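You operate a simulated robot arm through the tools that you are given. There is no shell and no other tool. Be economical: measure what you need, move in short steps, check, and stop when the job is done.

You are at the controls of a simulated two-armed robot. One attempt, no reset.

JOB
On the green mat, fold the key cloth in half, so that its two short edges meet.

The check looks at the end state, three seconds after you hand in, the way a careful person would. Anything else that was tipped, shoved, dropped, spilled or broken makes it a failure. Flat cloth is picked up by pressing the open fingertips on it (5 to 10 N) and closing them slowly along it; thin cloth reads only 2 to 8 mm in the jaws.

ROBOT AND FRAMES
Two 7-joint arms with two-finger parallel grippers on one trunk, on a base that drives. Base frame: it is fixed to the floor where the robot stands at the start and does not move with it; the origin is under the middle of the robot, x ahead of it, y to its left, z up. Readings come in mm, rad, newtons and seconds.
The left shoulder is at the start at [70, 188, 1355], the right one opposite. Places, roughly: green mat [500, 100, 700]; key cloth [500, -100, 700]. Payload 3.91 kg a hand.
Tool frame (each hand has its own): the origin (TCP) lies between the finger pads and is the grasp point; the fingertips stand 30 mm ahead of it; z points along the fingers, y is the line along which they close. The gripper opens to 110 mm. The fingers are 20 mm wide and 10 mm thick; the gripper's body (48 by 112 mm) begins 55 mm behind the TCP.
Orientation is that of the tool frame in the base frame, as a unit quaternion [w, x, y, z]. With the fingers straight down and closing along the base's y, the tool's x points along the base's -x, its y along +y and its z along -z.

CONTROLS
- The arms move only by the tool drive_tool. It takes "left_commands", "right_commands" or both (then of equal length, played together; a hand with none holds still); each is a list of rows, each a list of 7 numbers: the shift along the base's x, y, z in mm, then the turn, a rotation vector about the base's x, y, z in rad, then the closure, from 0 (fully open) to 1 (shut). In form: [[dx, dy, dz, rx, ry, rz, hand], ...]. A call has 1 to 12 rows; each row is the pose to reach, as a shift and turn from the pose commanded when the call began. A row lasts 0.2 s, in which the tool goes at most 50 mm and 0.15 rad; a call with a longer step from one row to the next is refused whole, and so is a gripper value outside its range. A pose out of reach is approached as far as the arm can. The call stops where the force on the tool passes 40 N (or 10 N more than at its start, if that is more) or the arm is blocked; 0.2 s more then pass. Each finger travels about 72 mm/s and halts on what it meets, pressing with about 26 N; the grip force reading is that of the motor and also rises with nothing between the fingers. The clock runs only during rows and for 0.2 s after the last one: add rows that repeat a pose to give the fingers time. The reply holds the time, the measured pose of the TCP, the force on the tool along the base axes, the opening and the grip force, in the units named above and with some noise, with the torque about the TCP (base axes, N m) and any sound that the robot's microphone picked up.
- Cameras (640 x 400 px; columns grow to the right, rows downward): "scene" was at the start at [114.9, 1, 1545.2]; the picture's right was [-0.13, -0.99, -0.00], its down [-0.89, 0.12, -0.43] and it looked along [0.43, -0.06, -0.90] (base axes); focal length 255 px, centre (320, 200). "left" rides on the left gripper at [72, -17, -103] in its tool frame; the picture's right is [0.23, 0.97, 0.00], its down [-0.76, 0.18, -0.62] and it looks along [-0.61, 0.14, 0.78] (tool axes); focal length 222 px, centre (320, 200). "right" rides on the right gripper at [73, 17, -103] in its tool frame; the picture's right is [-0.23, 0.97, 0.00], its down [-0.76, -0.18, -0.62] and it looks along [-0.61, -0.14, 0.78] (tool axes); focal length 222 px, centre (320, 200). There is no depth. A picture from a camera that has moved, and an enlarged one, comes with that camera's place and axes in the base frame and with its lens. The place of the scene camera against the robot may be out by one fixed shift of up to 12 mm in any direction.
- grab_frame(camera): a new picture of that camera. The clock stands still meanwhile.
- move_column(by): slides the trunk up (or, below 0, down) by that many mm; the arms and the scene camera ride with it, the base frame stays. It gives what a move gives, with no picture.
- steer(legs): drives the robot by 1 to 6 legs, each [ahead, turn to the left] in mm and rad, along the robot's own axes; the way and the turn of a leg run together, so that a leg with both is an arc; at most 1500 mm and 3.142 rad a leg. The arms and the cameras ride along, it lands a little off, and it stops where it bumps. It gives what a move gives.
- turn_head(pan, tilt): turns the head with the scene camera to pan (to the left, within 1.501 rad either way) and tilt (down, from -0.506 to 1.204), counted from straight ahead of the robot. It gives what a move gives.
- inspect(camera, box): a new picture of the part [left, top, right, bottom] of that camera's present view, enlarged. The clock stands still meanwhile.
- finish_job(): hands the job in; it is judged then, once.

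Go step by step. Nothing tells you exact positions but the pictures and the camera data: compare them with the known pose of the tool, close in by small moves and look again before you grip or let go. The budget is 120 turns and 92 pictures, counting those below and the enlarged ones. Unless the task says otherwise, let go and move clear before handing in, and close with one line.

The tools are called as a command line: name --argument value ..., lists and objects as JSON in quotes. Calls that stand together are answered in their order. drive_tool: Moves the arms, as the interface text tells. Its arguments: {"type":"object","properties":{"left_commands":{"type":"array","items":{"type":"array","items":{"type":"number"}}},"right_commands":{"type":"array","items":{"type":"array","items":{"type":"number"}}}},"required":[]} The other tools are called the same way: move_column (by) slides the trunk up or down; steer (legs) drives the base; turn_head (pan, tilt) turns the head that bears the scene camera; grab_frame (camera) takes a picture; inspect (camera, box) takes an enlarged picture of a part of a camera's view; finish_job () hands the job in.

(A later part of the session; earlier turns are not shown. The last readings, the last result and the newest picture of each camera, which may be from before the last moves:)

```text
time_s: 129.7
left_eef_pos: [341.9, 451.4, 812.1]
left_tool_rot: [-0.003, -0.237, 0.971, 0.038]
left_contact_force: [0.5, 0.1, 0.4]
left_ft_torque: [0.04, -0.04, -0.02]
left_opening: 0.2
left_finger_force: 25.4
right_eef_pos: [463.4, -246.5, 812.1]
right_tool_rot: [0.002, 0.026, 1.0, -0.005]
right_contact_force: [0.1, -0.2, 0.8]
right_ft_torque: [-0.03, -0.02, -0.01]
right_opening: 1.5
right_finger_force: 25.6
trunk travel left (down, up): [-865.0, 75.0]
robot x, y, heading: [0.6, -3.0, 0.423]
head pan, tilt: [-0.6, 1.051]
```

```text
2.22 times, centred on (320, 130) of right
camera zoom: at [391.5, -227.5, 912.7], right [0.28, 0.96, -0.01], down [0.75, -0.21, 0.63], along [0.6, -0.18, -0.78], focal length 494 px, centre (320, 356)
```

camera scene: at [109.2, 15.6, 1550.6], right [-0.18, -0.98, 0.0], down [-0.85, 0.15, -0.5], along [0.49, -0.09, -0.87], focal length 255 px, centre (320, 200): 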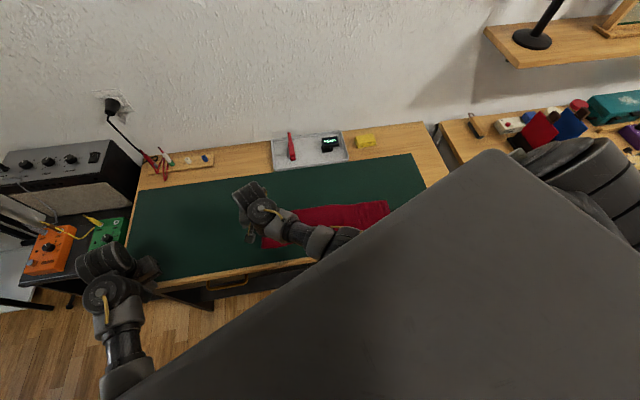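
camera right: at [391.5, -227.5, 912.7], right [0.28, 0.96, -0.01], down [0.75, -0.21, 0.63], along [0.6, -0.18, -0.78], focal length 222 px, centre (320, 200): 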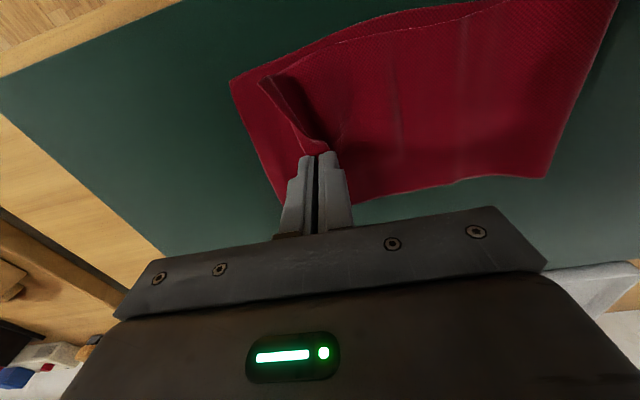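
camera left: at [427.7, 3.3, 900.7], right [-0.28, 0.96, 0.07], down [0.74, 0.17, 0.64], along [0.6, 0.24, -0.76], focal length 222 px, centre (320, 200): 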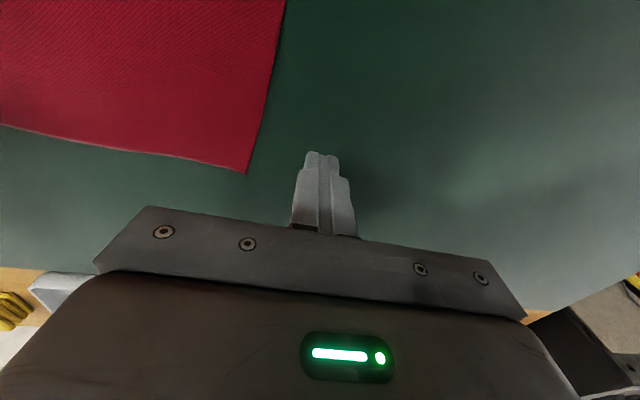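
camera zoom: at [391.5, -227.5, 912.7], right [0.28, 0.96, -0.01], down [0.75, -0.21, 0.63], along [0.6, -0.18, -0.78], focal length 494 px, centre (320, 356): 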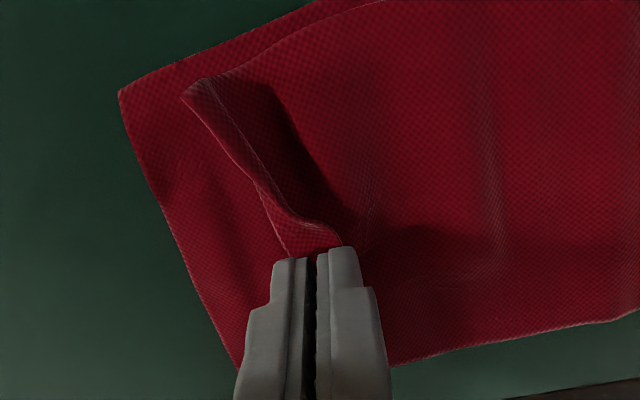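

The lip is about 15 mm, so I expect landing at about y=-286 near and -277 far. I shift 16 mm further right with a small yaw to meet the lower edge (-296 to -301), then lower and release.

drive_tool --right_commands '[[0, -8, -6, 0, 0, -0.06, 1], [0, -16, -14, 0, 0, -0.13, 1], [0, -16, -22, 0, 0, -0.13, 1], [0, -16, -30, 0, 0, -0.13, 1], [0, -16, -35, 0, 0, -0.13, 1], [0, -16, -35, 0, 0, -0.13, 1], [0, -16, -35, 0, 0, -0.13, 0.95], [0, -16, -35, 0, 0, -0.13, 0.88], [0, -16, -35, 0, 0, -0.13, 0.88], [0, -16, -20, 0, 0, -0.13, 0.88], [0, -16, 0, 0, 0, -0.13, 0.88], [0, -16, 10, 0, 0, -0.13, 0.88]]'

grab_frame --camera "right"

```text
time_s: 132.3
left_eef_pos: [342.5, 451.2, 814.5]
left_tool_rot: [-0.003, -0.238, 0.971, 0.039]
left_contact_force: [0.4, -0.1, 0.1]
left_ft_torque: [0.03, -0.02, 0.01]
left_opening: 0.0
left_finger_force: 25.9
right_eef_pos: [463.5, -263.8, 822.1]
right_tool_rot: [0.001, 0.091, 0.996, -0.004]
right_contact_force: [0.0, -0.3, 0.2]
right_ft_torque: [-0.03, -0.05, 0.03]
right_opening: 13.4
right_finger_force: 0.1
trunk travel left (down, up): [-865.0, 75.0]
robot x, y, heading: [6.9, -3.0, 0.421]
head pan, tilt: [-0.6, 1.051]
```

```text
15 pictures are left
camera right: at [395.2, -234.1, 924.0], right [0.4, 0.92, -0.01], down [0.72, -0.31, 0.63], along [0.57, -0.26, -0.78], focal length 222 px, centre (320, 200)
```

right: 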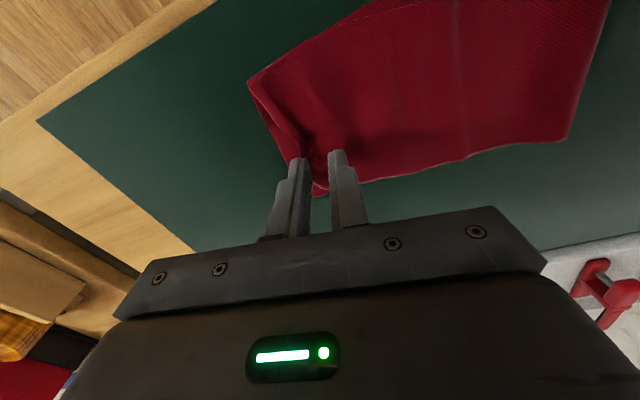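

That landed close. I zoom in.

inspect --camera "right" --box '[220, 50, 400, 220]'

```text
2.35 times, centred on (310, 135) of right
camera zoom: at [395.2, -234.1, 924.0], right [0.4, 0.92, -0.01], down [0.72, -0.31, 0.63], along [0.57, -0.26, -0.78], focal length 523 px, centre (344, 353)
```

zoom: 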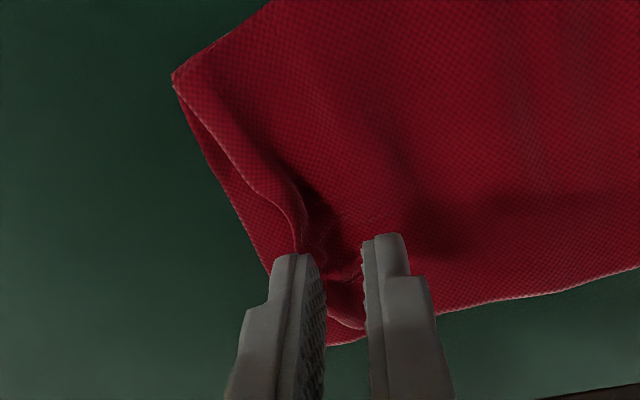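

The near corners coincide, but the middle and far side of the top edge are about 16–19 mm short, with a rumple. I pinch the top layer's rumple at the far half, ease it outward, and lay it down.

drive_tool --right_commands '[[10, -4, -10, 0, 0, 0, 0.8], [20, -8, -22, 0, 0, 0, 0.77], [28, -10, -34, 0, 0, 0, 0.77], [28, -10, -44, 0, 0, 0, 0.77], [28, -10, -48, 0, 0, 0, 0.77], [28, -10, -48, 0, 0, 0, 0.81], [28, -10, -48, 0, 0, 0, 0.85], [28, -10, -48, 0, 0, 0, 0.89], [28, -10, -48, 0, 0, 0, 0.93], [28, -10, -48, 0, 0, 0, 0.97], [28, -10, -48, 0, 0, 0, 1], [28, -10, -48, 0, 0, 0, 1]]'

drive_tool --right_commands '[[0, 0, 8, 0, 0, 0, 1], [0, -3, 16, 0, 0, 0, 1], [0, -6, 20, 0, 0, 0, 1], [0, -6, 20, 0, 0, 0, 1]]'

inspect --camera "right" --box '[180, 30, 420, 230]'

```text
time_s: 134.9
left_eef_pos: [342.3, 452.0, 812.7]
left_tool_rot: [-0.003, -0.238, 0.971, 0.037]
left_contact_force: [0.2, -0.5, 0.0]
left_ft_torque: [-0.01, 0.0, 0.01]
left_opening: 0.0
left_finger_force: 25.8
right_eef_pos: [492.2, -275.6, 775.7]
right_tool_rot: [0.001, 0.091, 0.996, -0.005]
right_contact_force: [0.8, 0.4, 3.8]
right_ft_torque: [0.04, 0.0, 0.08]
right_opening: 3.0
right_finger_force: 26.1
trunk travel left (down, up): [-865.0, 75.0]
robot x, y, heading: [-0.1, -2.5, 0.415]
head pan, tilt: [-0.6, 1.051]
```

```text
time_s: 135.9
left_eef_pos: [342.1, 451.3, 812.1]
left_tool_rot: [-0.003, -0.238, 0.971, 0.037]
left_contact_force: [0.3, -0.5, 0.1]
left_ft_torque: [-0.01, 0.0, 0.0]
left_opening: 0.1
left_finger_force: 26.1
right_eef_pos: [492.2, -281.4, 794.6]
right_tool_rot: [0.002, 0.092, 0.996, -0.005]
right_contact_force: [0.9, 0.6, -0.2]
right_ft_torque: [0.01, 0.02, 0.03]
right_opening: 3.2
right_finger_force: 26.0
trunk travel left (down, up): [-865.0, 75.0]
robot x, y, heading: [3.9, -1.7, 0.427]
head pan, tilt: [-0.6, 1.051]
```

```text
2.00 times, centred on (300, 130) of right
camera zoom: at [423.6, -251.8, 895.4], right [0.4, 0.92, -0.01], down [0.72, -0.31, 0.63], along [0.57, -0.26, -0.78], focal length 444 px, centre (360, 340)
```

zoom: 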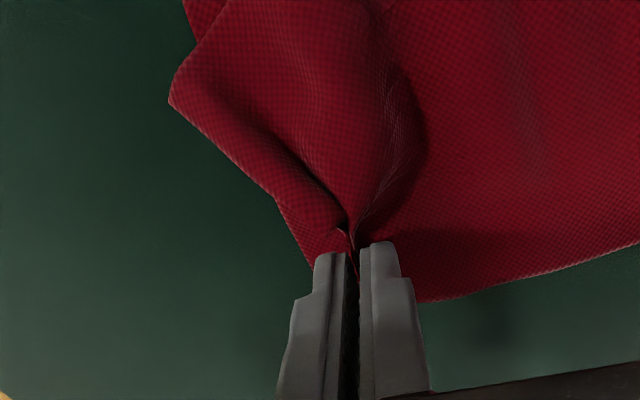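

Only the top layer came up. I move it about 12 mm outward, lower it and release.

drive_tool --right_commands '[[0, -6, -3, 0, 0, 0, 1], [1, -12, -8, 0, 0, 0, 1], [2, -12, -14, 0, 0, 0, 1], [2, -12, -18, 0, 0, 0, 1], [2, -12, -18, 0, 0, 0, 0.95], [2, -12, -18, 0, 0, 0, 0.88], [2, -12, -18, 0, 0, 0, 0.85], [2, -12, -5, 0, 0, 0, 0.85], [2, -12, 15, 0, 0, 0, 0.85], [2, -2, 35, 0, 0, 0, 0.85], [2, 15, 40, 0, 0, 0, 0.85], [2, 15, 40, 0, 0, 0, 0.85]]'

inspect --camera "right" --box '[160, 10, 440, 220]'

```text
time_s: 138.3
left_eef_pos: [342.6, 453.0, 813.2]
left_tool_rot: [-0.003, -0.237, 0.971, 0.039]
left_contact_force: [0.4, 0.2, -0.6]
left_ft_torque: [0.01, 0.01, 0.01]
left_opening: 0.0
left_finger_force: 25.6
right_eef_pos: [497.0, -272.3, 834.2]
right_tool_rot: [0.006, 0.089, 0.996, -0.006]
right_contact_force: [4.7, 3.0, -8.6]
right_ft_torque: [-0.58, -0.06, -0.36]
right_opening: 16.4
right_finger_force: 0.1
trunk travel left (down, up): [-865.0, 75.0]
robot x, y, heading: [-3.0, -2.4, 0.424]
head pan, tilt: [-0.6, 1.051]
stopped in row 11 (right hand): the force on the tool passed its limit (the readings are from after the stop); the commanded pose is now the measured one
```

```text
1.90 times, centred on (300, 115) of right
camera zoom: at [426.7, -241.8, 935.1], right [0.4, 0.92, -0.01], down [0.71, -0.3, 0.63], along [0.58, -0.26, -0.77], focal length 423 px, centre (358, 362)
```

zoom: 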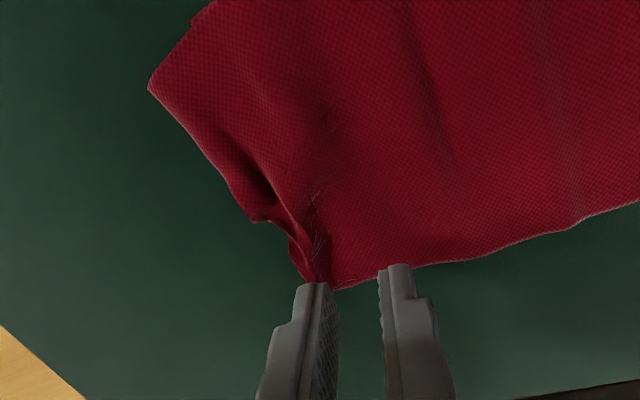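

Now the top edge overshoots: near corner ≈-326, middle ≈-318, far ≈-305, against -298 for the lower edge. I pinch the overhanging strip nearer the front and set it back with a corrective yaw.

drive_tool --right_commands '[[-10, -5, -15, 0, 0, 0.06, 0.845], [-22, -15, -25, 0, 0, 0.12, 0.845], [-34, -26, -35, 0, 0, 0.2, 0.845], [-47, -37, -45, 0, 0, 0.28, 0.845], [-47, -37, -52, 0, 0, 0.3, 0.845], [-47, -37, -52, 0, 0, 0.3, 0.845]]'

inspect --camera "right" --box '[180, 10, 440, 230]'

```text
time_s: 139.7
left_eef_pos: [342.9, 451.4, 812.9]
left_tool_rot: [-0.003, -0.237, 0.971, 0.039]
left_contact_force: [-0.7, 0.4, -0.9]
left_ft_torque: [0.0, -0.01, 0.0]
left_opening: 0.1
left_finger_force: 26.2
right_eef_pos: [450.2, -308.8, 781.8]
right_tool_rot: [0.006, -0.062, 0.998, -0.005]
right_contact_force: [0.1, -0.5, 0.4]
right_ft_torque: [0.0, 0.03, -0.02]
right_opening: 17.1
right_finger_force: 0.0
trunk travel left (down, up): [-865.0, 75.0]
robot x, y, heading: [2.9, -1.1, 0.424]
head pan, tilt: [-0.6, 1.051]
```

```text
1.82 times, centred on (310, 120) of right
camera zoom: at [373.8, -300.9, 882.5], right [0.11, 0.99, -0.01], down [0.77, -0.08, 0.63], along [0.63, -0.07, -0.77], focal length 404 px, centre (338, 346)
```

zoom: 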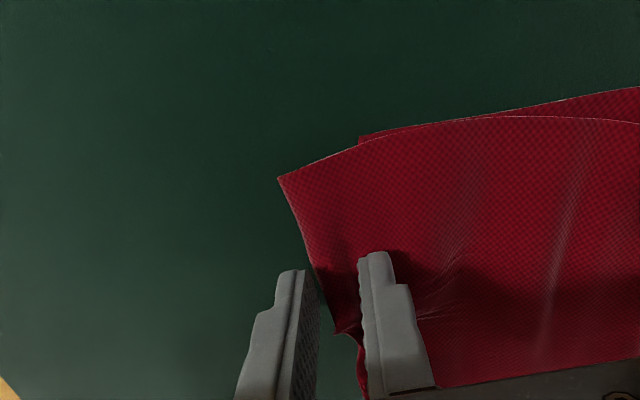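

Clear view: the top edge at x=450 is at -317, and the lower edge should be met at -299. I shift 5 mm in, pinch, lift a little, move 19 mm back with yaw, lower and release.

drive_tool --right_commands '[[0, 5, 0, 0, 0, 0, 0.845], [0, 5, -5, 0, 0, 0, 0.845], [0, 5, -9, 0, 0, 0, 0.845], [0, 5, -9, 0, 0, 0, 0.865], [0, 5, -9, 0, 0, 0, 0.89], [0, 5, -9, 0, 0, 0, 0.92], [0, 5, -9, 0, 0, 0, 0.95], [0, 5, -9, 0, 0, 0, 0.98], [0, 5, -9, 0, 0, 0, 1], [0, 5, -9, 0, 0, 0, 1], [0, 5, -9, 0, 0, 0, 1]]'

drive_tool --right_commands '[[0, 2, 8, 0, 0, 0, 1], [0, 8, 18, 0, 0, -0.06, 1], [-2, 18, 24, 0, 0, -0.12, 1], [-4, 26, 24, 0, 0, -0.18, 1], [-4, 24, 18, 0, 0, -0.2, 1], [-4, 21, 10, 0, 0, -0.2, 1], [-4, 19, 4, 0, 0, -0.2, 1], [-4, 19, 4, 0, 0, -0.2, 0.95], [-4, 19, 4, 0, 0, -0.2, 0.86], [-4, 19, 15, 0, 0, -0.2, 0.85], [-4, 19, 30, 0, 0, -0.2, 0.85], [-4, 25, 40, 0, 0, -0.2, 0.85]]'

inspect --camera "right" --box '[180, 10, 440, 230]'

```text
time_s: 142.1
left_eef_pos: [340.1, 452.7, 813.3]
left_tool_rot: [-0.002, -0.238, 0.971, 0.037]
left_contact_force: [0.9, 0.5, -0.2]
left_ft_torque: [0.01, -0.01, -0.02]
left_opening: 0.1
left_finger_force: 26.6
right_eef_pos: [447.7, -300.4, 775.1]
right_tool_rot: [0.008, -0.062, 0.998, -0.006]
right_contact_force: [-5.1, 8.2, 24.5]
right_ft_torque: [0.39, 0.26, 0.03]
right_opening: 2.2
right_finger_force: 25.7
trunk travel left (down, up): [-865.0, 75.0]
robot x, y, heading: [-0.1, 0.7, 0.422]
head pan, tilt: [-0.6, 1.051]
stopped in row 11 (right hand): the force on the tool passed its limit (the readings are from after the stop); the commanded pose is now the measured one
```

```text
time_s: 144.7
left_eef_pos: [342.0, 451.5, 813.6]
left_tool_rot: [-0.003, -0.237, 0.971, 0.038]
left_contact_force: [0.3, 0.4, -0.1]
left_ft_torque: [0.04, -0.01, -0.04]
left_opening: 0.0
left_finger_force: 25.6
right_eef_pos: [445.5, -276.8, 811.8]
right_tool_rot: [0.006, 0.038, 0.999, -0.005]
right_contact_force: [-0.5, -0.2, 0.7]
right_ft_torque: [0.03, 0.0, -0.02]
right_opening: 16.2
right_finger_force: 0.1
trunk travel left (down, up): [-865.0, 75.0]
robot x, y, heading: [2.0, -3.1, 0.421]
head pan, tilt: [-0.6, 1.051]
```

```text
1.82 times, centred on (310, 120) of right
camera zoom: at [372.8, -254.9, 913.2], right [0.3, 0.95, -0.01], down [0.74, -0.23, 0.63], along [0.6, -0.2, -0.77], focal length 404 px, centre (338, 346)
```

zoom: 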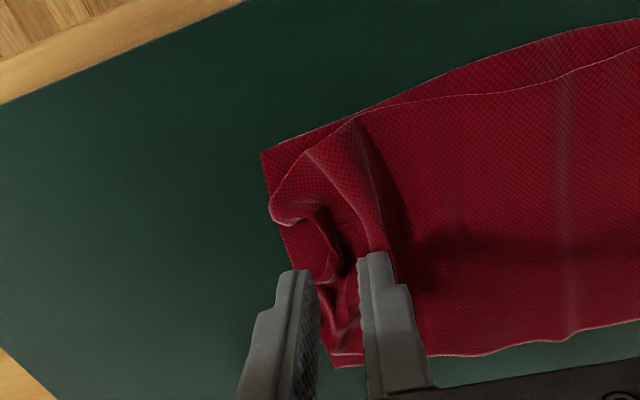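

The end is rumpled because the top layer is about 20 mm too long for the present crease. I'll pinch about 50 mm inside, lift so the end hangs free, and lay it with the edge on target. Then I can iron the slack toward the crease, since ripples travel that way.

drive_tool --right_commands '[[5, 10, 0, 0, 0, 0, 0.77], [10, 20, -12, 0, 0, 0, 0.77], [14, 27, -25, 0, 0, 0, 0.77], [14, 27, -34, 0, 0, 0, 0.77], [14, 27, -38, 0, 0, 0, 0.77], [14, 27, -38, 0, 0, 0, 0.81], [14, 27, -38, 0, 0, 0, 0.85], [14, 27, -38, 0, 0, 0, 0.89], [14, 27, -38, 0, 0, 0, 0.93], [14, 27, -38, 0, 0, 0, 0.97], [14, 27, -38, 0, 0, 0, 1], [14, 27, -38, 0, 0, 0, 1]]'

```text
time_s: 147.3
left_eef_pos: [342.8, 452.2, 812.3]
left_tool_rot: [-0.003, -0.238, 0.971, 0.038]
left_contact_force: [-0.2, 0.1, 0.0]
left_ft_torque: [0.0, 0.01, -0.01]
left_opening: 0.0
left_finger_force: 26.3
right_eef_pos: [460.3, -249.4, 774.9]
right_tool_rot: [0.006, 0.038, 0.999, -0.006]
right_contact_force: [-0.2, 0.4, 3.4]
right_ft_torque: [0.03, -0.05, 0.02]
right_opening: 2.8
right_finger_force: 25.7
trunk travel left (down, up): [-865.0, 75.0]
robot x, y, heading: [-3.5, 1.7, 0.422]
head pan, tilt: [-0.6, 1.051]
```

Gripped at 2.8 mm. I lift 55 mm and look.

drive_tool --right_commands '[[0, 2, 12, 0, 0, 0, 1], [0, 5, 24, 0, 0, 0, 1], [0, 9, 36, 0, 0, 0, 1], [0, 12, 46, 0, 0, -0.05, 1], [0, 14, 54, 0, 0, -0.1, 1], [0, 14, 54, 0, 0, -0.12, 1], [0, 14, 54, 0, 0, -0.12, 1]]'

inspect --camera "right" --box '[160, 10, 440, 230]'

```text
time_s: 148.9
left_eef_pos: [342.3, 451.8, 813.0]
left_tool_rot: [-0.003, -0.238, 0.97, 0.038]
left_contact_force: [0.3, 0.0, -0.6]
left_ft_torque: [0.01, -0.03, 0.02]
left_opening: 0.3
left_finger_force: 25.6
right_eef_pos: [460.2, -237.7, 829.6]
right_tool_rot: [0.006, 0.098, 0.995, -0.006]
right_contact_force: [0.4, 0.3, 0.0]
right_ft_torque: [0.02, -0.01, -0.01]
right_opening: 3.0
right_finger_force: 26.1
trunk travel left (down, up): [-865.0, 75.0]
robot x, y, heading: [-4.2, 4.2, 0.427]
head pan, tilt: [-0.6, 1.051]
```

```text
1.82 times, centred on (300, 120) of right
camera zoom: at [389.5, -206.4, 930.5], right [0.41, 0.91, -0.01], down [0.71, -0.32, 0.63], along [0.58, -0.27, -0.77], focal length 404 px, centre (356, 346)
```

zoom: 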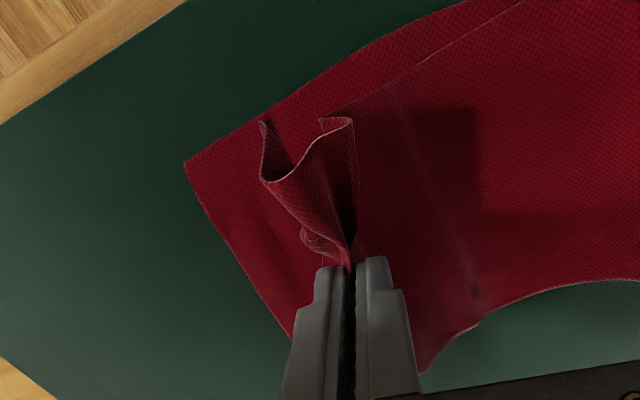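

Only the top layer is lifted; the lower one is flat. I raise the trunk 40 mm so the end hangs clear, move it over the target line, and then lay it down in a quarter arc, edge first.

move_column --by 40

drive_tool --right_commands '[[0, -8, 0, 0, 0, 0, 1], [0, -20, 0, 0, 0, 0, 1], [0, -34, 0, 0, 0, 0, 1], [0, -48, 0, 0, 0, 0, 1], [0, -60, 0, 0, 0, 0, 1], [0, -63, 0, 0, 0, 0, 1], [0, -63, 0, 0, 0, 0, 1], [0, -63, 0, 0, 0, 0, 1], [0, -63, -10, 0, 0, 0, 1], [0, -63, -20, 0, 0, 0, 1], [0, -63, -24, 0, 0, 0, 1], [0, -63, -24, 0, 0, 0, 1]]'

inspect --camera "right" --box '[160, 10, 440, 230]'

```text
time_s: 149.7
left_eef_pos: [342.8, 452.5, 853.1]
left_tool_rot: [-0.003, -0.239, 0.97, 0.038]
left_contact_force: [0.9, 0.0, 0.3]
left_ft_torque: [0.0, -0.02, 0.01]
left_opening: 0.0
left_finger_force: 25.9
right_eef_pos: [458.4, -237.1, 869.8]
right_tool_rot: [0.006, 0.099, 0.995, -0.006]
right_contact_force: [0.2, 0.4, 0.2]
right_ft_torque: [0.01, 0.0, 0.06]
right_opening: 2.8
right_finger_force: 25.9
trunk travel left (down, up): [-905.0, 35.0]
robot x, y, heading: [-0.4, -3.7, 0.42]
head pan, tilt: [-0.6, 1.051]
```

```text
time_s: 152.3
left_eef_pos: [342.2, 452.3, 854.0]
left_tool_rot: [-0.003, -0.238, 0.971, 0.038]
left_contact_force: [0.5, 0.4, 0.2]
left_ft_torque: [0.01, 0.02, -0.03]
left_opening: 0.2
left_finger_force: 26.1
right_eef_pos: [459.3, -301.1, 845.8]
right_tool_rot: [0.005, 0.099, 0.995, -0.006]
right_contact_force: [0.6, 0.2, 0.4]
right_ft_torque: [-0.04, 0.01, 0.01]
right_opening: 2.8
right_finger_force: 25.8
trunk travel left (down, up): [-905.0, 35.0]
robot x, y, heading: [1.9, 1.4, 0.422]
head pan, tilt: [-0.6, 1.051]
```

```text
1.82 times, centred on (300, 120) of right
camera zoom: at [389.7, -269.1, 946.4], right [0.41, 0.91, -0.01], down [0.71, -0.31, 0.63], along [0.58, -0.27, -0.77], focal length 404 px, centre (356, 346)
```

zoom: 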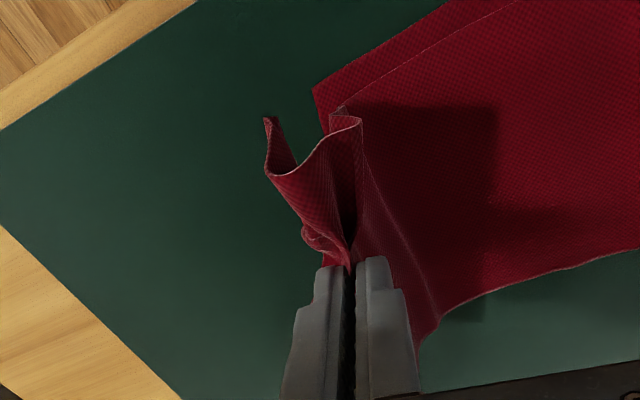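

I lay it down along the quarter arc and release.

drive_tool --right_commands '[[0, 2, -4, 0, 0, 0, 1], [0, 11, -8, 0, 0, 0, 1], [0, 22, -11, 0, 0, 0, 1], [0, 32, -16, 0, 0, 0, 1], [0, 42, -22, 0, 0, 0, 1], [0, 50, -30, 0, 0, 0, 1], [0, 56, -39, 0, 0, 0, 1], [0, 61, -49, 0, 0, 0, 1], [0, 64, -59, 0, 0, 0, 1], [0, 65, -66, 0, 0, 0, 1], [0, 65, -67, 0, 0, 0, 0.95], [0, 65, -67, 0, 0, 0, 0.88]]'

drive_tool --right_commands '[[0, 0, 12, 0, 0, 0, 0.85], [0, 0, 30, 0, 0, 0, 0.85], [0, 15, 50, 0, 0, 0, 0.9], [0, 35, 55, 0, 0, 0, 1], [0, 55, 55, 0, 0, 0, 1], [0, 55, 55, 0, 0, 0, 1]]'

inspect --camera "right" --box '[60, 0, 440, 230]'

```text
time_s: 154.9
left_eef_pos: [341.9, 452.6, 853.2]
left_tool_rot: [-0.002, -0.237, 0.971, 0.038]
left_contact_force: [0.7, -0.7, 0.5]
left_ft_torque: [0.01, 0.0, -0.03]
left_opening: 0.0
left_finger_force: 25.9
right_eef_pos: [459.9, -235.7, 778.5]
right_tool_rot: [0.005, 0.098, 0.995, -0.006]
right_contact_force: [0.7, 0.1, 0.2]
right_ft_torque: [-0.02, 0.0, -0.02]
right_opening: 13.2
right_finger_force: 0.0
trunk travel left (down, up): [-905.0, 35.0]
robot x, y, heading: [-2.1, 4.3, 0.422]
head pan, tilt: [-0.6, 1.051]
```

```text
time_s: 156.3
left_eef_pos: [343.1, 452.4, 852.7]
left_tool_rot: [-0.003, -0.237, 0.971, 0.039]
left_contact_force: [-0.9, 0.0, 1.1]
left_ft_torque: [-0.01, 0.03, 0.0]
left_opening: 0.0
left_finger_force: 26.0
right_eef_pos: [458.5, -181.0, 834.6]
right_tool_rot: [0.006, 0.098, 0.995, -0.005]
right_contact_force: [-0.1, -0.3, 0.1]
right_ft_torque: [-0.02, 0.03, -0.02]
right_opening: 0.0
right_finger_force: 25.5
trunk travel left (down, up): [-905.0, 35.0]
robot x, y, heading: [3.9, 2.4, 0.419]
head pan, tilt: [-0.6, 1.051]
```

```text
1.68 times, centred on (250, 115) of right
camera zoom: at [389.5, -150.0, 934.7], right [0.41, 0.91, -0.01], down [0.71, -0.32, 0.63], along [0.58, -0.27, -0.77], focal length 374 px, centre (438, 343)
```

zoom: 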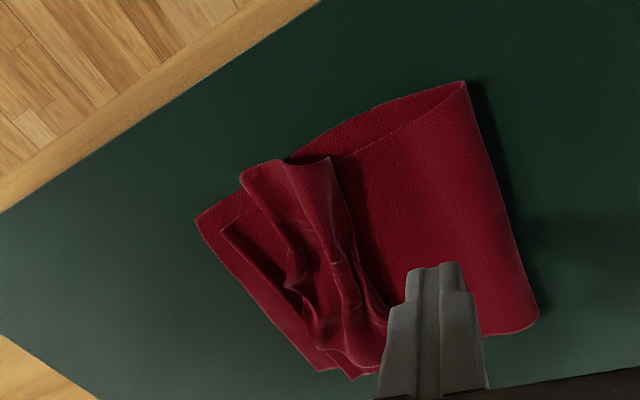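

The lower layer is flat and the edges are within about 9 mm. However, the crease has rolled to y≈-148, leaving slack pleats in the top. The innermost pleat ridge (≈(458,-229)) should become the crease near y≈-75, so I pinch it and carry it left.

drive_tool --right_commands '[[0, -12, 0, 0, 0, 0, 0.8], [0, -26, -8, 0, 0, 0, 0.7], [0, -40, -20, 0, 0, 0, 0.7], [0, -48, -32, 0, 0, 0, 0.7], [0, -48, -46, 0, 0, 0, 0.7], [0, -48, -56, 0, 0, 0, 0.7], [0, -48, -58, 0, 0, 0, 0.76], [0, -48, -58, 0, 0, 0, 0.82], [0, -48, -58, 0, 0, 0, 0.88], [0, -48, -58, 0, 0, 0, 0.94], [0, -48, -58, 0, 0, 0, 1], [0, -48, -58, 0, 0, 0, 1]]'

drive_tool --right_commands '[[0, 0, 12, 0, 0, 0.02, 1], [0, 4, 26, 0, 0, 0.04, 1], [0, 12, 40, 0, 0, 0.06, 1], [0, 24, 50, 0, 0, 0.08, 1], [0, 38, 54, 0, 0, 0.1, 1], [0, 52, 54, 0, 0, 0.12, 1], [0, 66, 54, 0, 0, 0.14, 1], [0, 80, 50, 0, 0, 0.16, 1], [0, 94, 46, 0, 0, 0.18, 1], [0, 108, 42, 0, 0, 0.18, 1], [0, 118, 38, 0, 0, 0.18, 1], [0, 118, 38, 0, 0, 0.18, 1]]'

grab_frame --camera "right"

```text
time_s: 158.9
left_eef_pos: [342.5, 452.7, 853.5]
left_tool_rot: [-0.002, -0.238, 0.971, 0.038]
left_contact_force: [-0.4, -0.4, -0.6]
left_ft_torque: [0.03, -0.02, 0.01]
left_opening: 0.0
left_finger_force: 26.3
right_eef_pos: [458.8, -228.0, 777.0]
right_tool_rot: [0.006, 0.099, 0.995, -0.006]
right_contact_force: [-0.9, -1.7, 10.9]
right_ft_torque: [-0.1, 0.08, 0.03]
right_opening: 3.4
right_finger_force: 25.7
trunk travel left (down, up): [-905.0, 35.0]
robot x, y, heading: [3.0, -2.7, 0.427]
head pan, tilt: [-0.6, 1.051]
```

```text
time_s: 161.5
left_eef_pos: [342.7, 452.6, 853.2]
left_tool_rot: [-0.003, -0.237, 0.971, 0.039]
left_contact_force: [0.0, -0.6, 0.5]
left_ft_torque: [0.01, 0.01, 0.01]
left_opening: 0.0
left_finger_force: 26.0
right_eef_pos: [457.8, -110.8, 813.0]
right_tool_rot: [0.006, 0.009, 1.0, -0.006]
right_contact_force: [0.3, 0.2, 1.3]
right_ft_torque: [0.01, -0.01, -0.03]
right_opening: 2.8
right_finger_force: 25.4
trunk travel left (down, up): [-905.0, 35.0]
robot x, y, heading: [1.8, -1.0, 0.424]
head pan, tilt: [-0.6, 1.051]
```

```text
6 pictures are left
camera right: at [384.6, -92.9, 913.9], right [0.24, 0.97, -0.01], down [0.75, -0.18, 0.63], along [0.61, -0.16, -0.77], focal length 222 px, centre (320, 200)
```

right: 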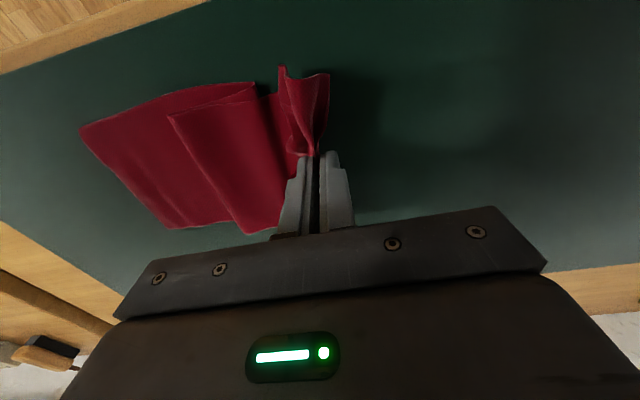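

The top edge slid in cleanly to y≈-220, straight and parallel, with the slack gathered at the pinch. I set this ridge down at y≈-78 as the new crease and release. Then I move over the top edge to pull it back out.

drive_tool --right_commands '[[0, 10, -4, 0, 0, 0, 1], [0, 20, -12, 0, 0, 0, 1], [0, 28, -22, 0, 0, 0, 1], [0, 33, -31, 0, 0, 0, 1], [0, 33, -36, 0, 0, 0, 1], [0, 33, -36, 0, 0, 0, 0.94], [0, 33, -36, 0, 0, 0, 0.84], [0, 33, -36, 0, 0, 0, 0.84], [0, 33, -20, 0, 0, 0, 0.84], [0, 33, 5, 0, 0, 0, 0.84], [0, 33, 25, 0, 0, 0, 0.84]]'

drive_tool --right_commands '[[2, -18, 0, 0, 0, 0, 0.845], [4, -38, 0, 0, 0, 0, 0.845], [6, -58, 0, 0, 0, 0, 0.845], [8, -78, -4, 0, 0, 0, 0.845], [10, -98, -8, 0, 0, 0, 0.845], [12, -116, -12, 0, 0, 0, 0.845], [12, -130, -20, 0, 0, 0, 0.845], [12, -130, -28, 0, 0, 0, 0.845], [12, -130, -28, 0, 0, 0, 0.845]]'

grab_frame --camera "right"

```text
time_s: 163.9
left_eef_pos: [342.3, 452.5, 853.0]
left_tool_rot: [-0.003, -0.238, 0.971, 0.037]
left_contact_force: [-0.2, 0.4, 0.5]
left_ft_torque: [0.0, 0.0, -0.02]
left_opening: 0.0
left_finger_force: 25.5
right_eef_pos: [457.7, -76.7, 841.4]
right_tool_rot: [0.006, 0.009, 1.0, -0.006]
right_contact_force: [0.1, 0.8, -0.6]
right_ft_torque: [-0.01, 0.0, -0.01]
right_opening: 17.7
right_finger_force: 0.1
trunk travel left (down, up): [-905.0, 35.0]
robot x, y, heading: [0.9, 1.2, 0.424]
head pan, tilt: [-0.6, 1.051]
```

```text
time_s: 165.9
left_eef_pos: [342.7, 452.6, 852.8]
left_tool_rot: [-0.003, -0.238, 0.971, 0.038]
left_contact_force: [-0.5, 0.5, 0.1]
left_ft_torque: [0.01, 0.0, 0.01]
left_opening: 0.2
left_finger_force: 26.0
right_eef_pos: [470.2, -206.9, 811.4]
right_tool_rot: [0.007, 0.008, 1.0, -0.004]
right_contact_force: [0.1, -0.4, 0.1]
right_ft_torque: [0.0, -0.04, 0.01]
right_opening: 17.3
right_finger_force: 0.0
trunk travel left (down, up): [-905.0, 35.0]
robot x, y, heading: [-1.5, -0.8, 0.417]
head pan, tilt: [-0.6, 1.051]
```

```text
5 pictures are left
camera right: at [397.2, -189.0, 912.2], right [0.24, 0.97, -0.01], down [0.75, -0.18, 0.63], along [0.61, -0.16, -0.77], focal length 222 px, centre (320, 200)
```

right: 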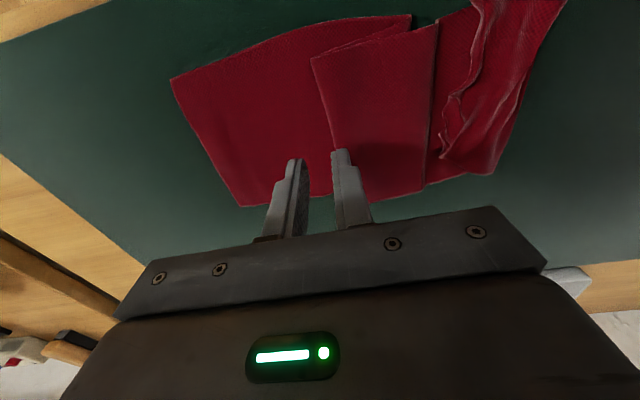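

The lower layer now runs from -298 to the crease at ≈-61. The top edge sits at y≈-197 over a Z-pleat, so pulling that edge out about 85–100 mm should flatten the top. I pinch the top edge.

drive_tool --right_commands '[[0, 10, -10, 0, 0, 0, 0.845], [0, 22, -20, 0, 0, 0, 0.845], [0, 22, -30, 0, 0, 0, 0.845], [0, 22, -36, 0, 0, 0, 0.845], [0, 22, -36.5, 0, 0, 0, 0.865], [0, 22, -36.5, 0, 0, 0, 0.885], [0, 22, -36.5, 0, 0, 0, 0.91], [0, 22, -36.5, 0, 0, 0, 0.935], [0, 22, -36.5, 0, 0, 0, 0.96], [0, 22, -36.5, 0, 0, 0, 0.98], [0, 22, -36.5, 0, 0, 0, 1], [0, 22, -36.5, 0, 0, 0, 1]]'

```text
time_s: 168.5
left_eef_pos: [342.2, 453.3, 853.0]
left_tool_rot: [-0.002, -0.237, 0.971, 0.037]
left_contact_force: [0.1, 0.0, -0.1]
left_ft_torque: [0.01, 0.0, -0.01]
left_opening: 0.2
left_finger_force: 26.2
right_eef_pos: [469.3, -184.8, 775.2]
right_tool_rot: [0.008, 0.008, 1.0, -0.006]
right_contact_force: [2.1, 1.6, 21.6]
right_ft_torque: [0.08, 0.02, -0.04]
right_opening: 1.5
right_finger_force: 25.7
trunk travel left (down, up): [-905.0, 35.0]
robot x, y, heading: [5.4, -0.6, 0.418]
head pan, tilt: [-0.6, 1.051]
```

Gripped at 1.5 mm, a single layer. I lift slightly, pull it out to y≈-274, lower and release.

drive_tool --right_commands '[[0, -2, 10, 0, 0, 0, 1], [0, -8, 20, 0, 0, 0, 1], [0, -20, 24, 0, 0, 0, 1], [0, -32, 24, 0, 0, -0.02, 1], [0, -44, 24, 0, 0, -0.04, 1], [-1, -56, 24, 0, 0, -0.06, 1], [-2, -68, 24, 0, 0, -0.06, 1], [-3, -78, 22, 0, 0, -0.06, 1], [-4, -86, 20, 0, 0, -0.06, 1], [-4, -90, 14, 0, 0, -0.06, 1], [-4, -90, 5, 0, 0, -0.06, 1], [-4, -90, 3, 0, 0, -0.06, 1]]'

grab_frame --camera "right"

```text
time_s: 171.1
left_eef_pos: [342.6, 452.5, 853.5]
left_tool_rot: [-0.003, -0.237, 0.971, 0.038]
left_contact_force: [0.4, -0.3, -0.2]
left_ft_torque: [0.0, 0.0, 0.02]
left_opening: 0.0
left_finger_force: 25.5
right_eef_pos: [468.1, -275.3, 776.5]
right_tool_rot: [0.006, 0.038, 0.999, -0.006]
right_contact_force: [-1.5, -0.2, 1.2]
right_ft_torque: [-0.01, -0.01, 0.03]
right_opening: 1.8
right_finger_force: 25.6
trunk travel left (down, up): [-905.0, 35.0]
robot x, y, heading: [4.8, 0.3, 0.421]
head pan, tilt: [-0.6, 1.051]
```

```text
4 pictures are left
camera right: at [394.8, -252.9, 877.3], right [0.3, 0.95, -0.01], down [0.74, -0.23, 0.63], along [0.6, -0.2, -0.77], focal length 222 px, centre (320, 200)
```

right: 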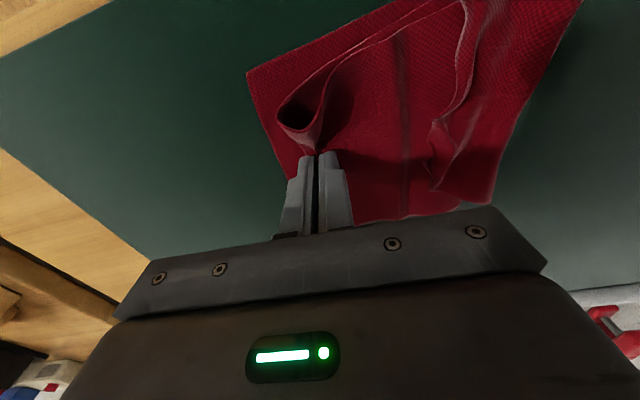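

I had actually gripped a fold: the free end (~100 mm) lies doubled on top. The cleanest way is to open the cloth fully again and repeat the fold that landed well. I raise the trunk and carry this grip left.

move_column --by 34

drive_tool --right_commands '[[0, 4, 14, 0, 0, 0, 1], [0, 10, 28, 0, 0, 0, 1], [0, 18, 42, 0, 0, 0, 1], [0, 30, 54, 0, 0, 0, 1], [0, 46, 60, 0, 0, 0, 1], [0, 66, 60, 0, 0, 0, 1], [0, 86, 60, 0, 0, 0, 1], [0, 106, 60, 0, 0, 0, 1], [1, 126, 60, 0, 0, 0, 1], [2, 146, 60, 0, 0, 0, 1], [3, 166, 60, 0, 0, 0, 1], [4, 186, 60, 0, 0, 0, 1]]'

drive_tool --right_commands '[[0, 18, 0, 0, 0, 0, 1], [1, 36, 0, 0, 0, 0, 1], [2, 54, 0, 0, 0, 0, 1], [3, 72, 0, 0, 0, 0, 1], [4, 90, 0, 0, 0, 0, 1], [5, 108, 0, 0, 0, 0, 1], [5, 126, 0, 0, 0, 0, 1], [5, 144, 0, 0, 0, 0, 1], [5, 158, 0, 0, 0, 0, 1], [5, 158, 0, 0, 0, 0, 1]]'

grab_frame --camera "right"

```text
time_s: 171.9
left_eef_pos: [341.1, 452.6, 887.4]
left_tool_rot: [-0.004, -0.238, 0.971, 0.038]
left_contact_force: [-1.0, 0.5, -0.8]
left_ft_torque: [-0.02, 0.0, 0.03]
left_opening: 0.1
left_finger_force: 25.6
right_eef_pos: [467.4, -276.6, 811.7]
right_tool_rot: [0.005, 0.038, 0.999, -0.006]
right_contact_force: [0.3, 0.3, -0.2]
right_ft_torque: [0.01, -0.01, 0.04]
right_opening: 1.9
right_finger_force: 26.7
trunk travel left (down, up): [-939.0, 1.0]
robot x, y, heading: [-3.4, -2.7, 0.427]
head pan, tilt: [-0.6, 1.051]
```

```text
time_s: 174.5
left_eef_pos: [342.7, 452.5, 886.0]
left_tool_rot: [-0.003, -0.238, 0.971, 0.036]
left_contact_force: [-0.2, 0.0, -0.9]
left_ft_torque: [0.0, -0.02, 0.02]
left_opening: 0.0
left_finger_force: 26.0
right_eef_pos: [471.0, -87.7, 869.1]
right_tool_rot: [0.006, 0.039, 0.999, -0.005]
right_contact_force: [0.2, -0.4, 0.2]
right_ft_torque: [0.02, 0.0, 0.04]
right_opening: 1.9
right_finger_force: 26.0
trunk travel left (down, up): [-939.0, 1.0]
robot x, y, heading: [3.7, -1.1, 0.421]
head pan, tilt: [-0.6, 1.051]
```

```text
time_s: 176.7
left_eef_pos: [342.4, 451.6, 887.7]
left_tool_rot: [-0.003, -0.237, 0.971, 0.038]
left_contact_force: [-0.2, 0.7, 0.0]
left_ft_torque: [0.01, 0.0, 0.0]
left_opening: 0.3
left_finger_force: 25.9
right_eef_pos: [474.1, 69.2, 870.0]
right_tool_rot: [0.006, 0.038, 0.999, -0.006]
right_contact_force: [-0.8, -0.1, -0.2]
right_ft_torque: [-0.02, -0.05, 0.0]
right_opening: 1.6
right_finger_force: 25.5
trunk travel left (down, up): [-939.0, 1.0]
robot x, y, heading: [-0.2, -0.4, 0.421]
head pan, tilt: [-0.6, 1.051]
```

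```text
3 pictures are left
camera right: at [403.1, 91.9, 970.6], right [0.3, 0.95, -0.01], down [0.74, -0.23, 0.63], along [0.6, -0.2, -0.77], focal length 222 px, centre (320, 200)
```

right: 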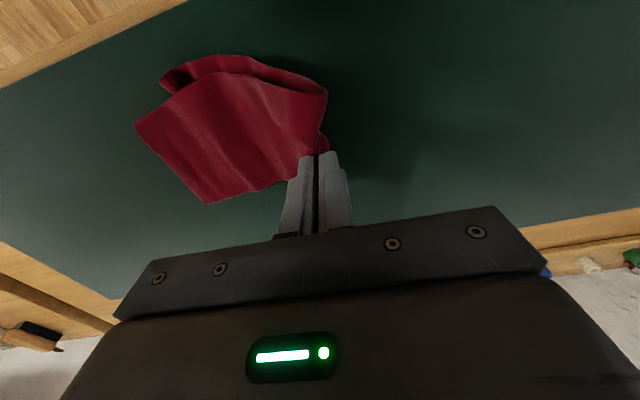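

Interesting: the grip is near the cloth's middle, and both ends trail to the right, one above the other. Lowering while drawing left will straighten both layers into the half-fold, with the crease at the grip.

drive_tool --right_commands '[[0, 6, -10, 0, 0, 0, 1], [0, 12, -22, 0, 0, 0, 1], [0, 18, -34, 0, 0, 0, 1], [0, 24, -46, 0, 0, 0, 1], [0, 30, -58, 0, 0, 0, 1], [0, 36, -70, 0, 0, 0, 1], [0, 42, -80, 0, 0, 0, 1], [0, 48, -87, 0, 0, 0, 1], [0, 54, -90, 0, 0, 0, 1], [0, 60, -90, 0, 0, 0, 1], [0, 66, -90, 0, 0, 0, 1], [0, 70, -90, 0, 0, 0, 1]]'

grab_frame --camera "right"

```text
time_s: 179.0
left_eef_pos: [338.0, 451.8, 889.1]
left_tool_rot: [-0.001, -0.238, 0.971, 0.037]
left_contact_force: [-0.1, -0.8, 0.5]
left_ft_torque: [0.02, 0.05, -0.03]
left_opening: 0.1
left_finger_force: 25.9
right_eef_pos: [488.6, 100.1, 775.9]
right_tool_rot: [0.014, 0.042, 0.999, -0.024]
right_contact_force: [-15.6, 3.0, 33.9]
right_ft_torque: [0.23, 0.57, 0.04]
right_opening: 1.6
right_finger_force: 26.0
trunk travel left (down, up): [-939.0, 1.0]
robot x, y, heading: [1.4, -0.2, 0.422]
head pan, tilt: [-0.6, 1.051]
stopped in row 11 (right hand): the force on the tool passed its limit (the readings are from after the stop); the commanded pose is now the measured one
```

```text
2 pictures are left
camera right: at [413.8, 127.3, 873.7], right [0.31, 0.95, -0.04], down [0.73, -0.21, 0.65], along [0.61, -0.23, -0.76], focal length 222 px, centre (320, 200)
```

right: 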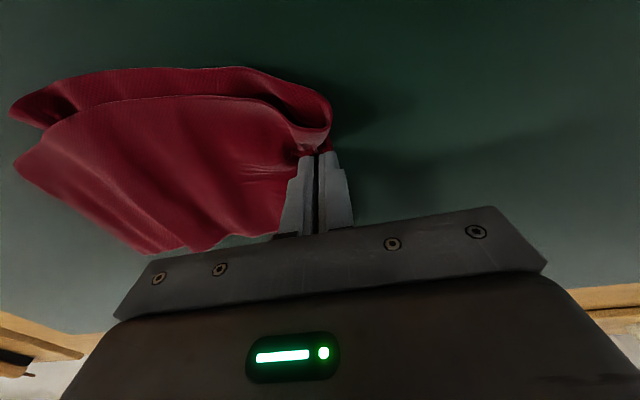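

The upper end (y≈-102) leads the lower end (≈-70) by about 32 mm. Drawing the grip another ~38 mm left should align them. The arm is at its limit, so I lift off the mat slightly and turn the base 0.08 rad left.

drive_tool --right_commands '[[-3, 0, 4, 0, 0, 0, 1], [-6, 0, 7, 0, 0, 0, 1], [-6, 0, 7, 0, 0, 0, 1]]'

steer --legs '[[0, 0.08]]'

```text
time_s: 179.8
left_eef_pos: [342.3, 452.6, 886.5]
left_tool_rot: [-0.003, -0.239, 0.97, 0.038]
left_contact_force: [-0.2, -1.0, -0.4]
left_ft_torque: [0.01, -0.03, 0.02]
left_opening: 0.0
left_finger_force: 26.0
right_eef_pos: [484.6, 98.2, 779.0]
right_tool_rot: [0.013, 0.044, 0.999, -0.027]
right_contact_force: [0.8, 0.3, 1.8]
right_ft_torque: [0.02, 0.0, -0.03]
right_opening: 1.8
right_finger_force: 26.3
trunk travel left (down, up): [-939.0, 1.0]
robot x, y, heading: [-0.3, -3.3, 0.419]
head pan, tilt: [-0.6, 1.051]
```

```text
time_s: 180.6
left_eef_pos: [303.6, 477.5, 887.3]
left_tool_rot: [-0.005, -0.278, 0.96, 0.038]
left_contact_force: [-0.5, 0.0, -0.3]
left_ft_torque: [-0.02, -0.01, 0.01]
left_opening: 0.0
left_finger_force: 26.0
right_eef_pos: [476.0, 135.4, 778.6]
right_tool_rot: [0.013, 0.004, 1.0, -0.026]
right_contact_force: [-0.4, -0.6, -0.4]
right_ft_torque: [0.03, 0.0, -0.01]
right_opening: 1.9
right_finger_force: 25.9
trunk travel left (down, up): [-939.0, 1.0]
robot x, y, heading: [-0.3, 0.4, 0.506]
head pan, tilt: [-0.6, 1.051]
```

I check the ends now.

grab_frame --camera "right"

```text
1 pictures are left
camera right: at [400.0, 157.3, 876.3], right [0.24, 0.97, -0.05], down [0.74, -0.15, 0.65], along [0.63, -0.19, -0.76], focal length 222 px, centre (320, 200)
```

right: 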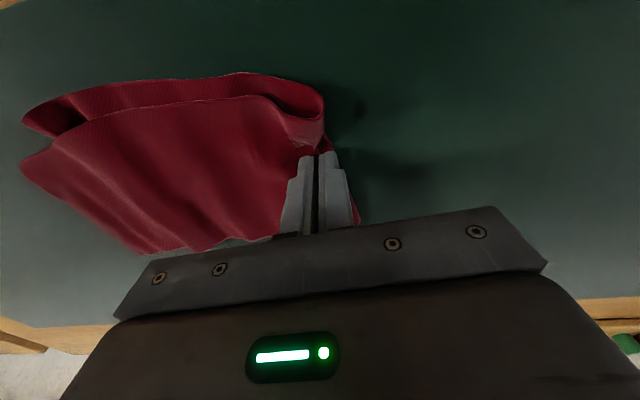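

The upper end is at y≈-76 and the lower near corner is exposed at (405,-46), with slack in the crease loop. I release the grip. Then I press the exposed near strip of the lower layer at (410,-28) and drag it outward by about (+16,-34).

drive_tool --right_commands '[[0, 0, -2, 0, 0, 0, 0.95], [0, 0, -2, 0, 0, 0, 0.87], [0, 0, 0, 0, 0, 0, 0.85], [0, 0, 20, 0.02, 0.01, 0, 0.85], [0, 0, 45, 0.05, 0.026, 0, 0.9], [-8, -15, 50, 0.05, 0.026, 0, 1], [-18, -38, 50, 0.05, 0.026, 0, 1], [-28, -62, 50, 0.05, 0.026, 0, 1], [-38, -86, 50, 0.05, 0.026, 0, 1], [-48, -110, 50, 0.05, 0.026, 0, 1], [-58, -135, 50, 0.05, 0.026, 0, 1], [-66, -160, 50, 0.05, 0.026, 0, 1]]'

drive_tool --right_commands '[[0, -3, -15, 0, 0, 0, 1], [0, -3, -32, 0, 0, 0, 1], [0, -3, -46, 0, 0, 0, 1], [0, -3, -53, 0, 0, 0, 1], [0, -3, -55, 0, 0, 0, 1], [0, -3, -55, 0, 0, 0, 1]]'

```text
time_s: 183.2
left_eef_pos: [304.4, 477.1, 888.0]
left_tool_rot: [-0.004, -0.278, 0.96, 0.038]
left_contact_force: [0.3, 0.1, 0.7]
left_ft_torque: [0.01, 0.04, 0.04]
left_opening: 0.0
left_finger_force: 25.6
right_eef_pos: [406.7, -24.8, 826.0]
right_tool_rot: [0.001, 0.003, 1.0, -0.002]
right_contact_force: [0.2, -0.6, -0.8]
right_ft_torque: [-0.01, 0.0, 0.02]
right_opening: 0.0
right_finger_force: 26.4
trunk travel left (down, up): [-939.0, 1.0]
robot x, y, heading: [1.9, -2.3, 0.505]
head pan, tilt: [-0.6, 1.051]
```

```text
time_s: 184.6
left_eef_pos: [301.9, 477.6, 889.9]
left_tool_rot: [-0.003, -0.277, 0.96, 0.037]
left_contact_force: [-0.1, -0.1, 0.8]
left_ft_torque: [-0.02, 0.02, -0.03]
left_opening: 0.0
left_finger_force: 25.6
right_eef_pos: [408.6, -25.8, 775.3]
right_tool_rot: [0.003, 0.005, 1.0, 0.0]
right_contact_force: [-1.3, -6.3, 32.1]
right_ft_torque: [-0.02, -0.03, 0.02]
right_opening: 0.1
right_finger_force: 26.4
trunk travel left (down, up): [-939.0, 1.0]
robot x, y, heading: [1.1, -1.8, 0.5]
head pan, tilt: [-0.6, 1.051]
```

Pressed at 32 N, which is too hard. I ease to about 12 N and drag outward.

drive_tool --right_commands '[[0, 0, 3.2, 0, 0, 0, 1], [2, -5, 3.2, 0, 0, 0, 1], [4, -10, 3.2, 0, 0, 0, 1], [6, -15, 3.2, 0, 0, 0, 1], [8, -20, 3.2, 0, 0, 0, 1], [10, -25, 3.2, 0, 0, 0, 1], [13, -31, 3.2, 0, 0, 0, 1], [16, -37, 3.2, 0, 0, 0, 1], [16, -37, 18, 0, 0, 0, 1], [10, -37, 45, 0, 0, 0, 1], [0, -30, 75, 0, 0, 0, 1], [0, -20, 100, 0, 0, 0, 1]]'

```text
time_s: 187.2
left_eef_pos: [305.6, 479.5, 886.5]
left_tool_rot: [-0.006, -0.277, 0.96, 0.038]
left_contact_force: [-0.2, -0.4, -0.7]
left_ft_torque: [0.02, -0.01, -0.01]
left_opening: 0.0
left_finger_force: 26.2
right_eef_pos: [409.6, -48.0, 872.5]
right_tool_rot: [0.001, 0.004, 1.0, -0.003]
right_contact_force: [-0.3, -0.2, 0.3]
right_ft_torque: [0.01, -0.04, -0.02]
right_opening: 0.3
right_finger_force: 26.2
trunk travel left (down, up): [-939.0, 1.0]
robot x, y, heading: [-0.4, -0.9, 0.504]
head pan, tilt: [-0.6, 1.051]
```

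The lower end has been drawn out. Next I press the crease loop flat with vertical presses at two places.

drive_tool --right_commands '[[5, 22, -5, 0, 0, 0, 1], [10, 46, -10, 0, 0, 0, 1], [16, 70, -15, 0, 0, 0, 1], [22, 94, -20, 0, 0, 0, 1], [28, 118, -25, 0, 0, 0, 1], [34, 142, -30, 0, 0, 0, 1], [40, 166, -40, 0, 0, 0, 1], [40, 180, -55, 0, 0, 0, 1], [40, 180, -75, 0, 0, 0, 1], [40, 180, -90, 0, 0, 0, 1], [40, 180, -96, 0, 0, 0, 1], [40, 180, -96, 0, 0, 0, 1]]'

drive_tool --right_commands '[[0, 0, 15, 0, 0, 0, 1], [10, 0, 30, 0, 0, 0, 1], [25, 0, 40, 0, 0, 0, 1], [45, 0, 40, 0, 0, 0, 1], [55, 0, 30, 0, 0, 0, 1], [55, 0, 12, 0, 0, 0, 1], [55, 0, 1, 0, 0, 0, 1], [55, 0, 0, 0, 0, 0, 1], [50, -5, 15, 0, 0, 0, 1], [40, -12, 40, 0, 0, 0, 1], [20, -35, 60, 0, 0, 0, 1], [10, -60, 75, 0, 0, 0, 1]]'

```text
time_s: 189.8
left_eef_pos: [304.0, 477.9, 887.4]
left_tool_rot: [-0.005, -0.278, 0.96, 0.037]
left_contact_force: [0.5, 0.0, -0.3]
left_ft_torque: [-0.01, 0.03, 0.02]
left_opening: 0.0
left_finger_force: 26.3
right_eef_pos: [449.9, 132.7, 775.9]
right_tool_rot: [0.001, 0.003, 1.0, -0.002]
right_contact_force: [0.2, 2.3, 8.5]
right_ft_torque: [0.02, 0.04, -0.01]
right_opening: 0.0
right_finger_force: 25.9
trunk travel left (down, up): [-939.0, 1.0]
robot x, y, heading: [-4.4, 0.8, 0.507]
head pan, tilt: [-0.6, 1.051]
```

```text
time_s: 192.4
left_eef_pos: [304.2, 477.4, 887.4]
left_tool_rot: [-0.004, -0.278, 0.96, 0.038]
left_contact_force: [-1.1, -0.2, 0.8]
left_ft_torque: [-0.01, -0.02, 0.01]
left_opening: 0.0
left_finger_force: 25.9
right_eef_pos: [456.9, 71.1, 853.8]
right_tool_rot: [0.0, 0.005, 1.0, -0.002]
right_contact_force: [0.3, -1.2, -0.1]
right_ft_torque: [-0.02, -0.03, 0.02]
right_opening: 0.0
right_finger_force: 25.8
trunk travel left (down, up): [-939.0, 1.0]
robot x, y, heading: [-2.7, 1.6, 0.503]
head pan, tilt: [-0.6, 1.051]
```

I position the hand for a full view of the folded cloth and use my last picture.

drive_tool --right_commands '[[-1, -12, 5, 0, 0, 0, 1], [-3, -26, 10, 0, 0, 0, 1], [-5, -40, 15, 0, 0, 0, 1], [-5, -46, 18, 0, 0, 0, 1], [-5, -46, 18, 0, 0, 0, 1]]'

grab_frame --camera "right"

```text
time_s: 193.6
left_eef_pos: [303.2, 478.0, 887.4]
left_tool_rot: [-0.004, -0.277, 0.96, 0.038]
left_contact_force: [0.4, 0.2, -0.2]
left_ft_torque: [-0.03, 0.0, 0.0]
left_opening: 0.3
left_finger_force: 26.0
right_eef_pos: [452.0, 27.9, 869.5]
right_tool_rot: [0.001, 0.004, 1.0, -0.002]
right_contact_force: [-0.6, -0.3, -0.4]
right_ft_torque: [-0.05, 0.0, 0.0]
right_opening: 0.2
right_finger_force: 25.9
trunk travel left (down, up): [-939.0, 1.0]
robot x, y, heading: [1.0, -1.8, 0.502]
head pan, tilt: [-0.6, 1.051]
```

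```text
0 pictures are left
camera right: at [379.7, 44.0, 971.4], right [0.23, 0.97, 0.0], down [0.76, -0.18, 0.62], along [0.61, -0.15, -0.78], focal length 222 px, centre (320, 200)
```

right: 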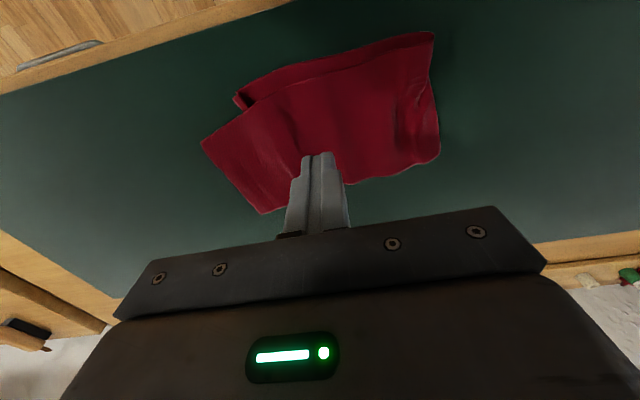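

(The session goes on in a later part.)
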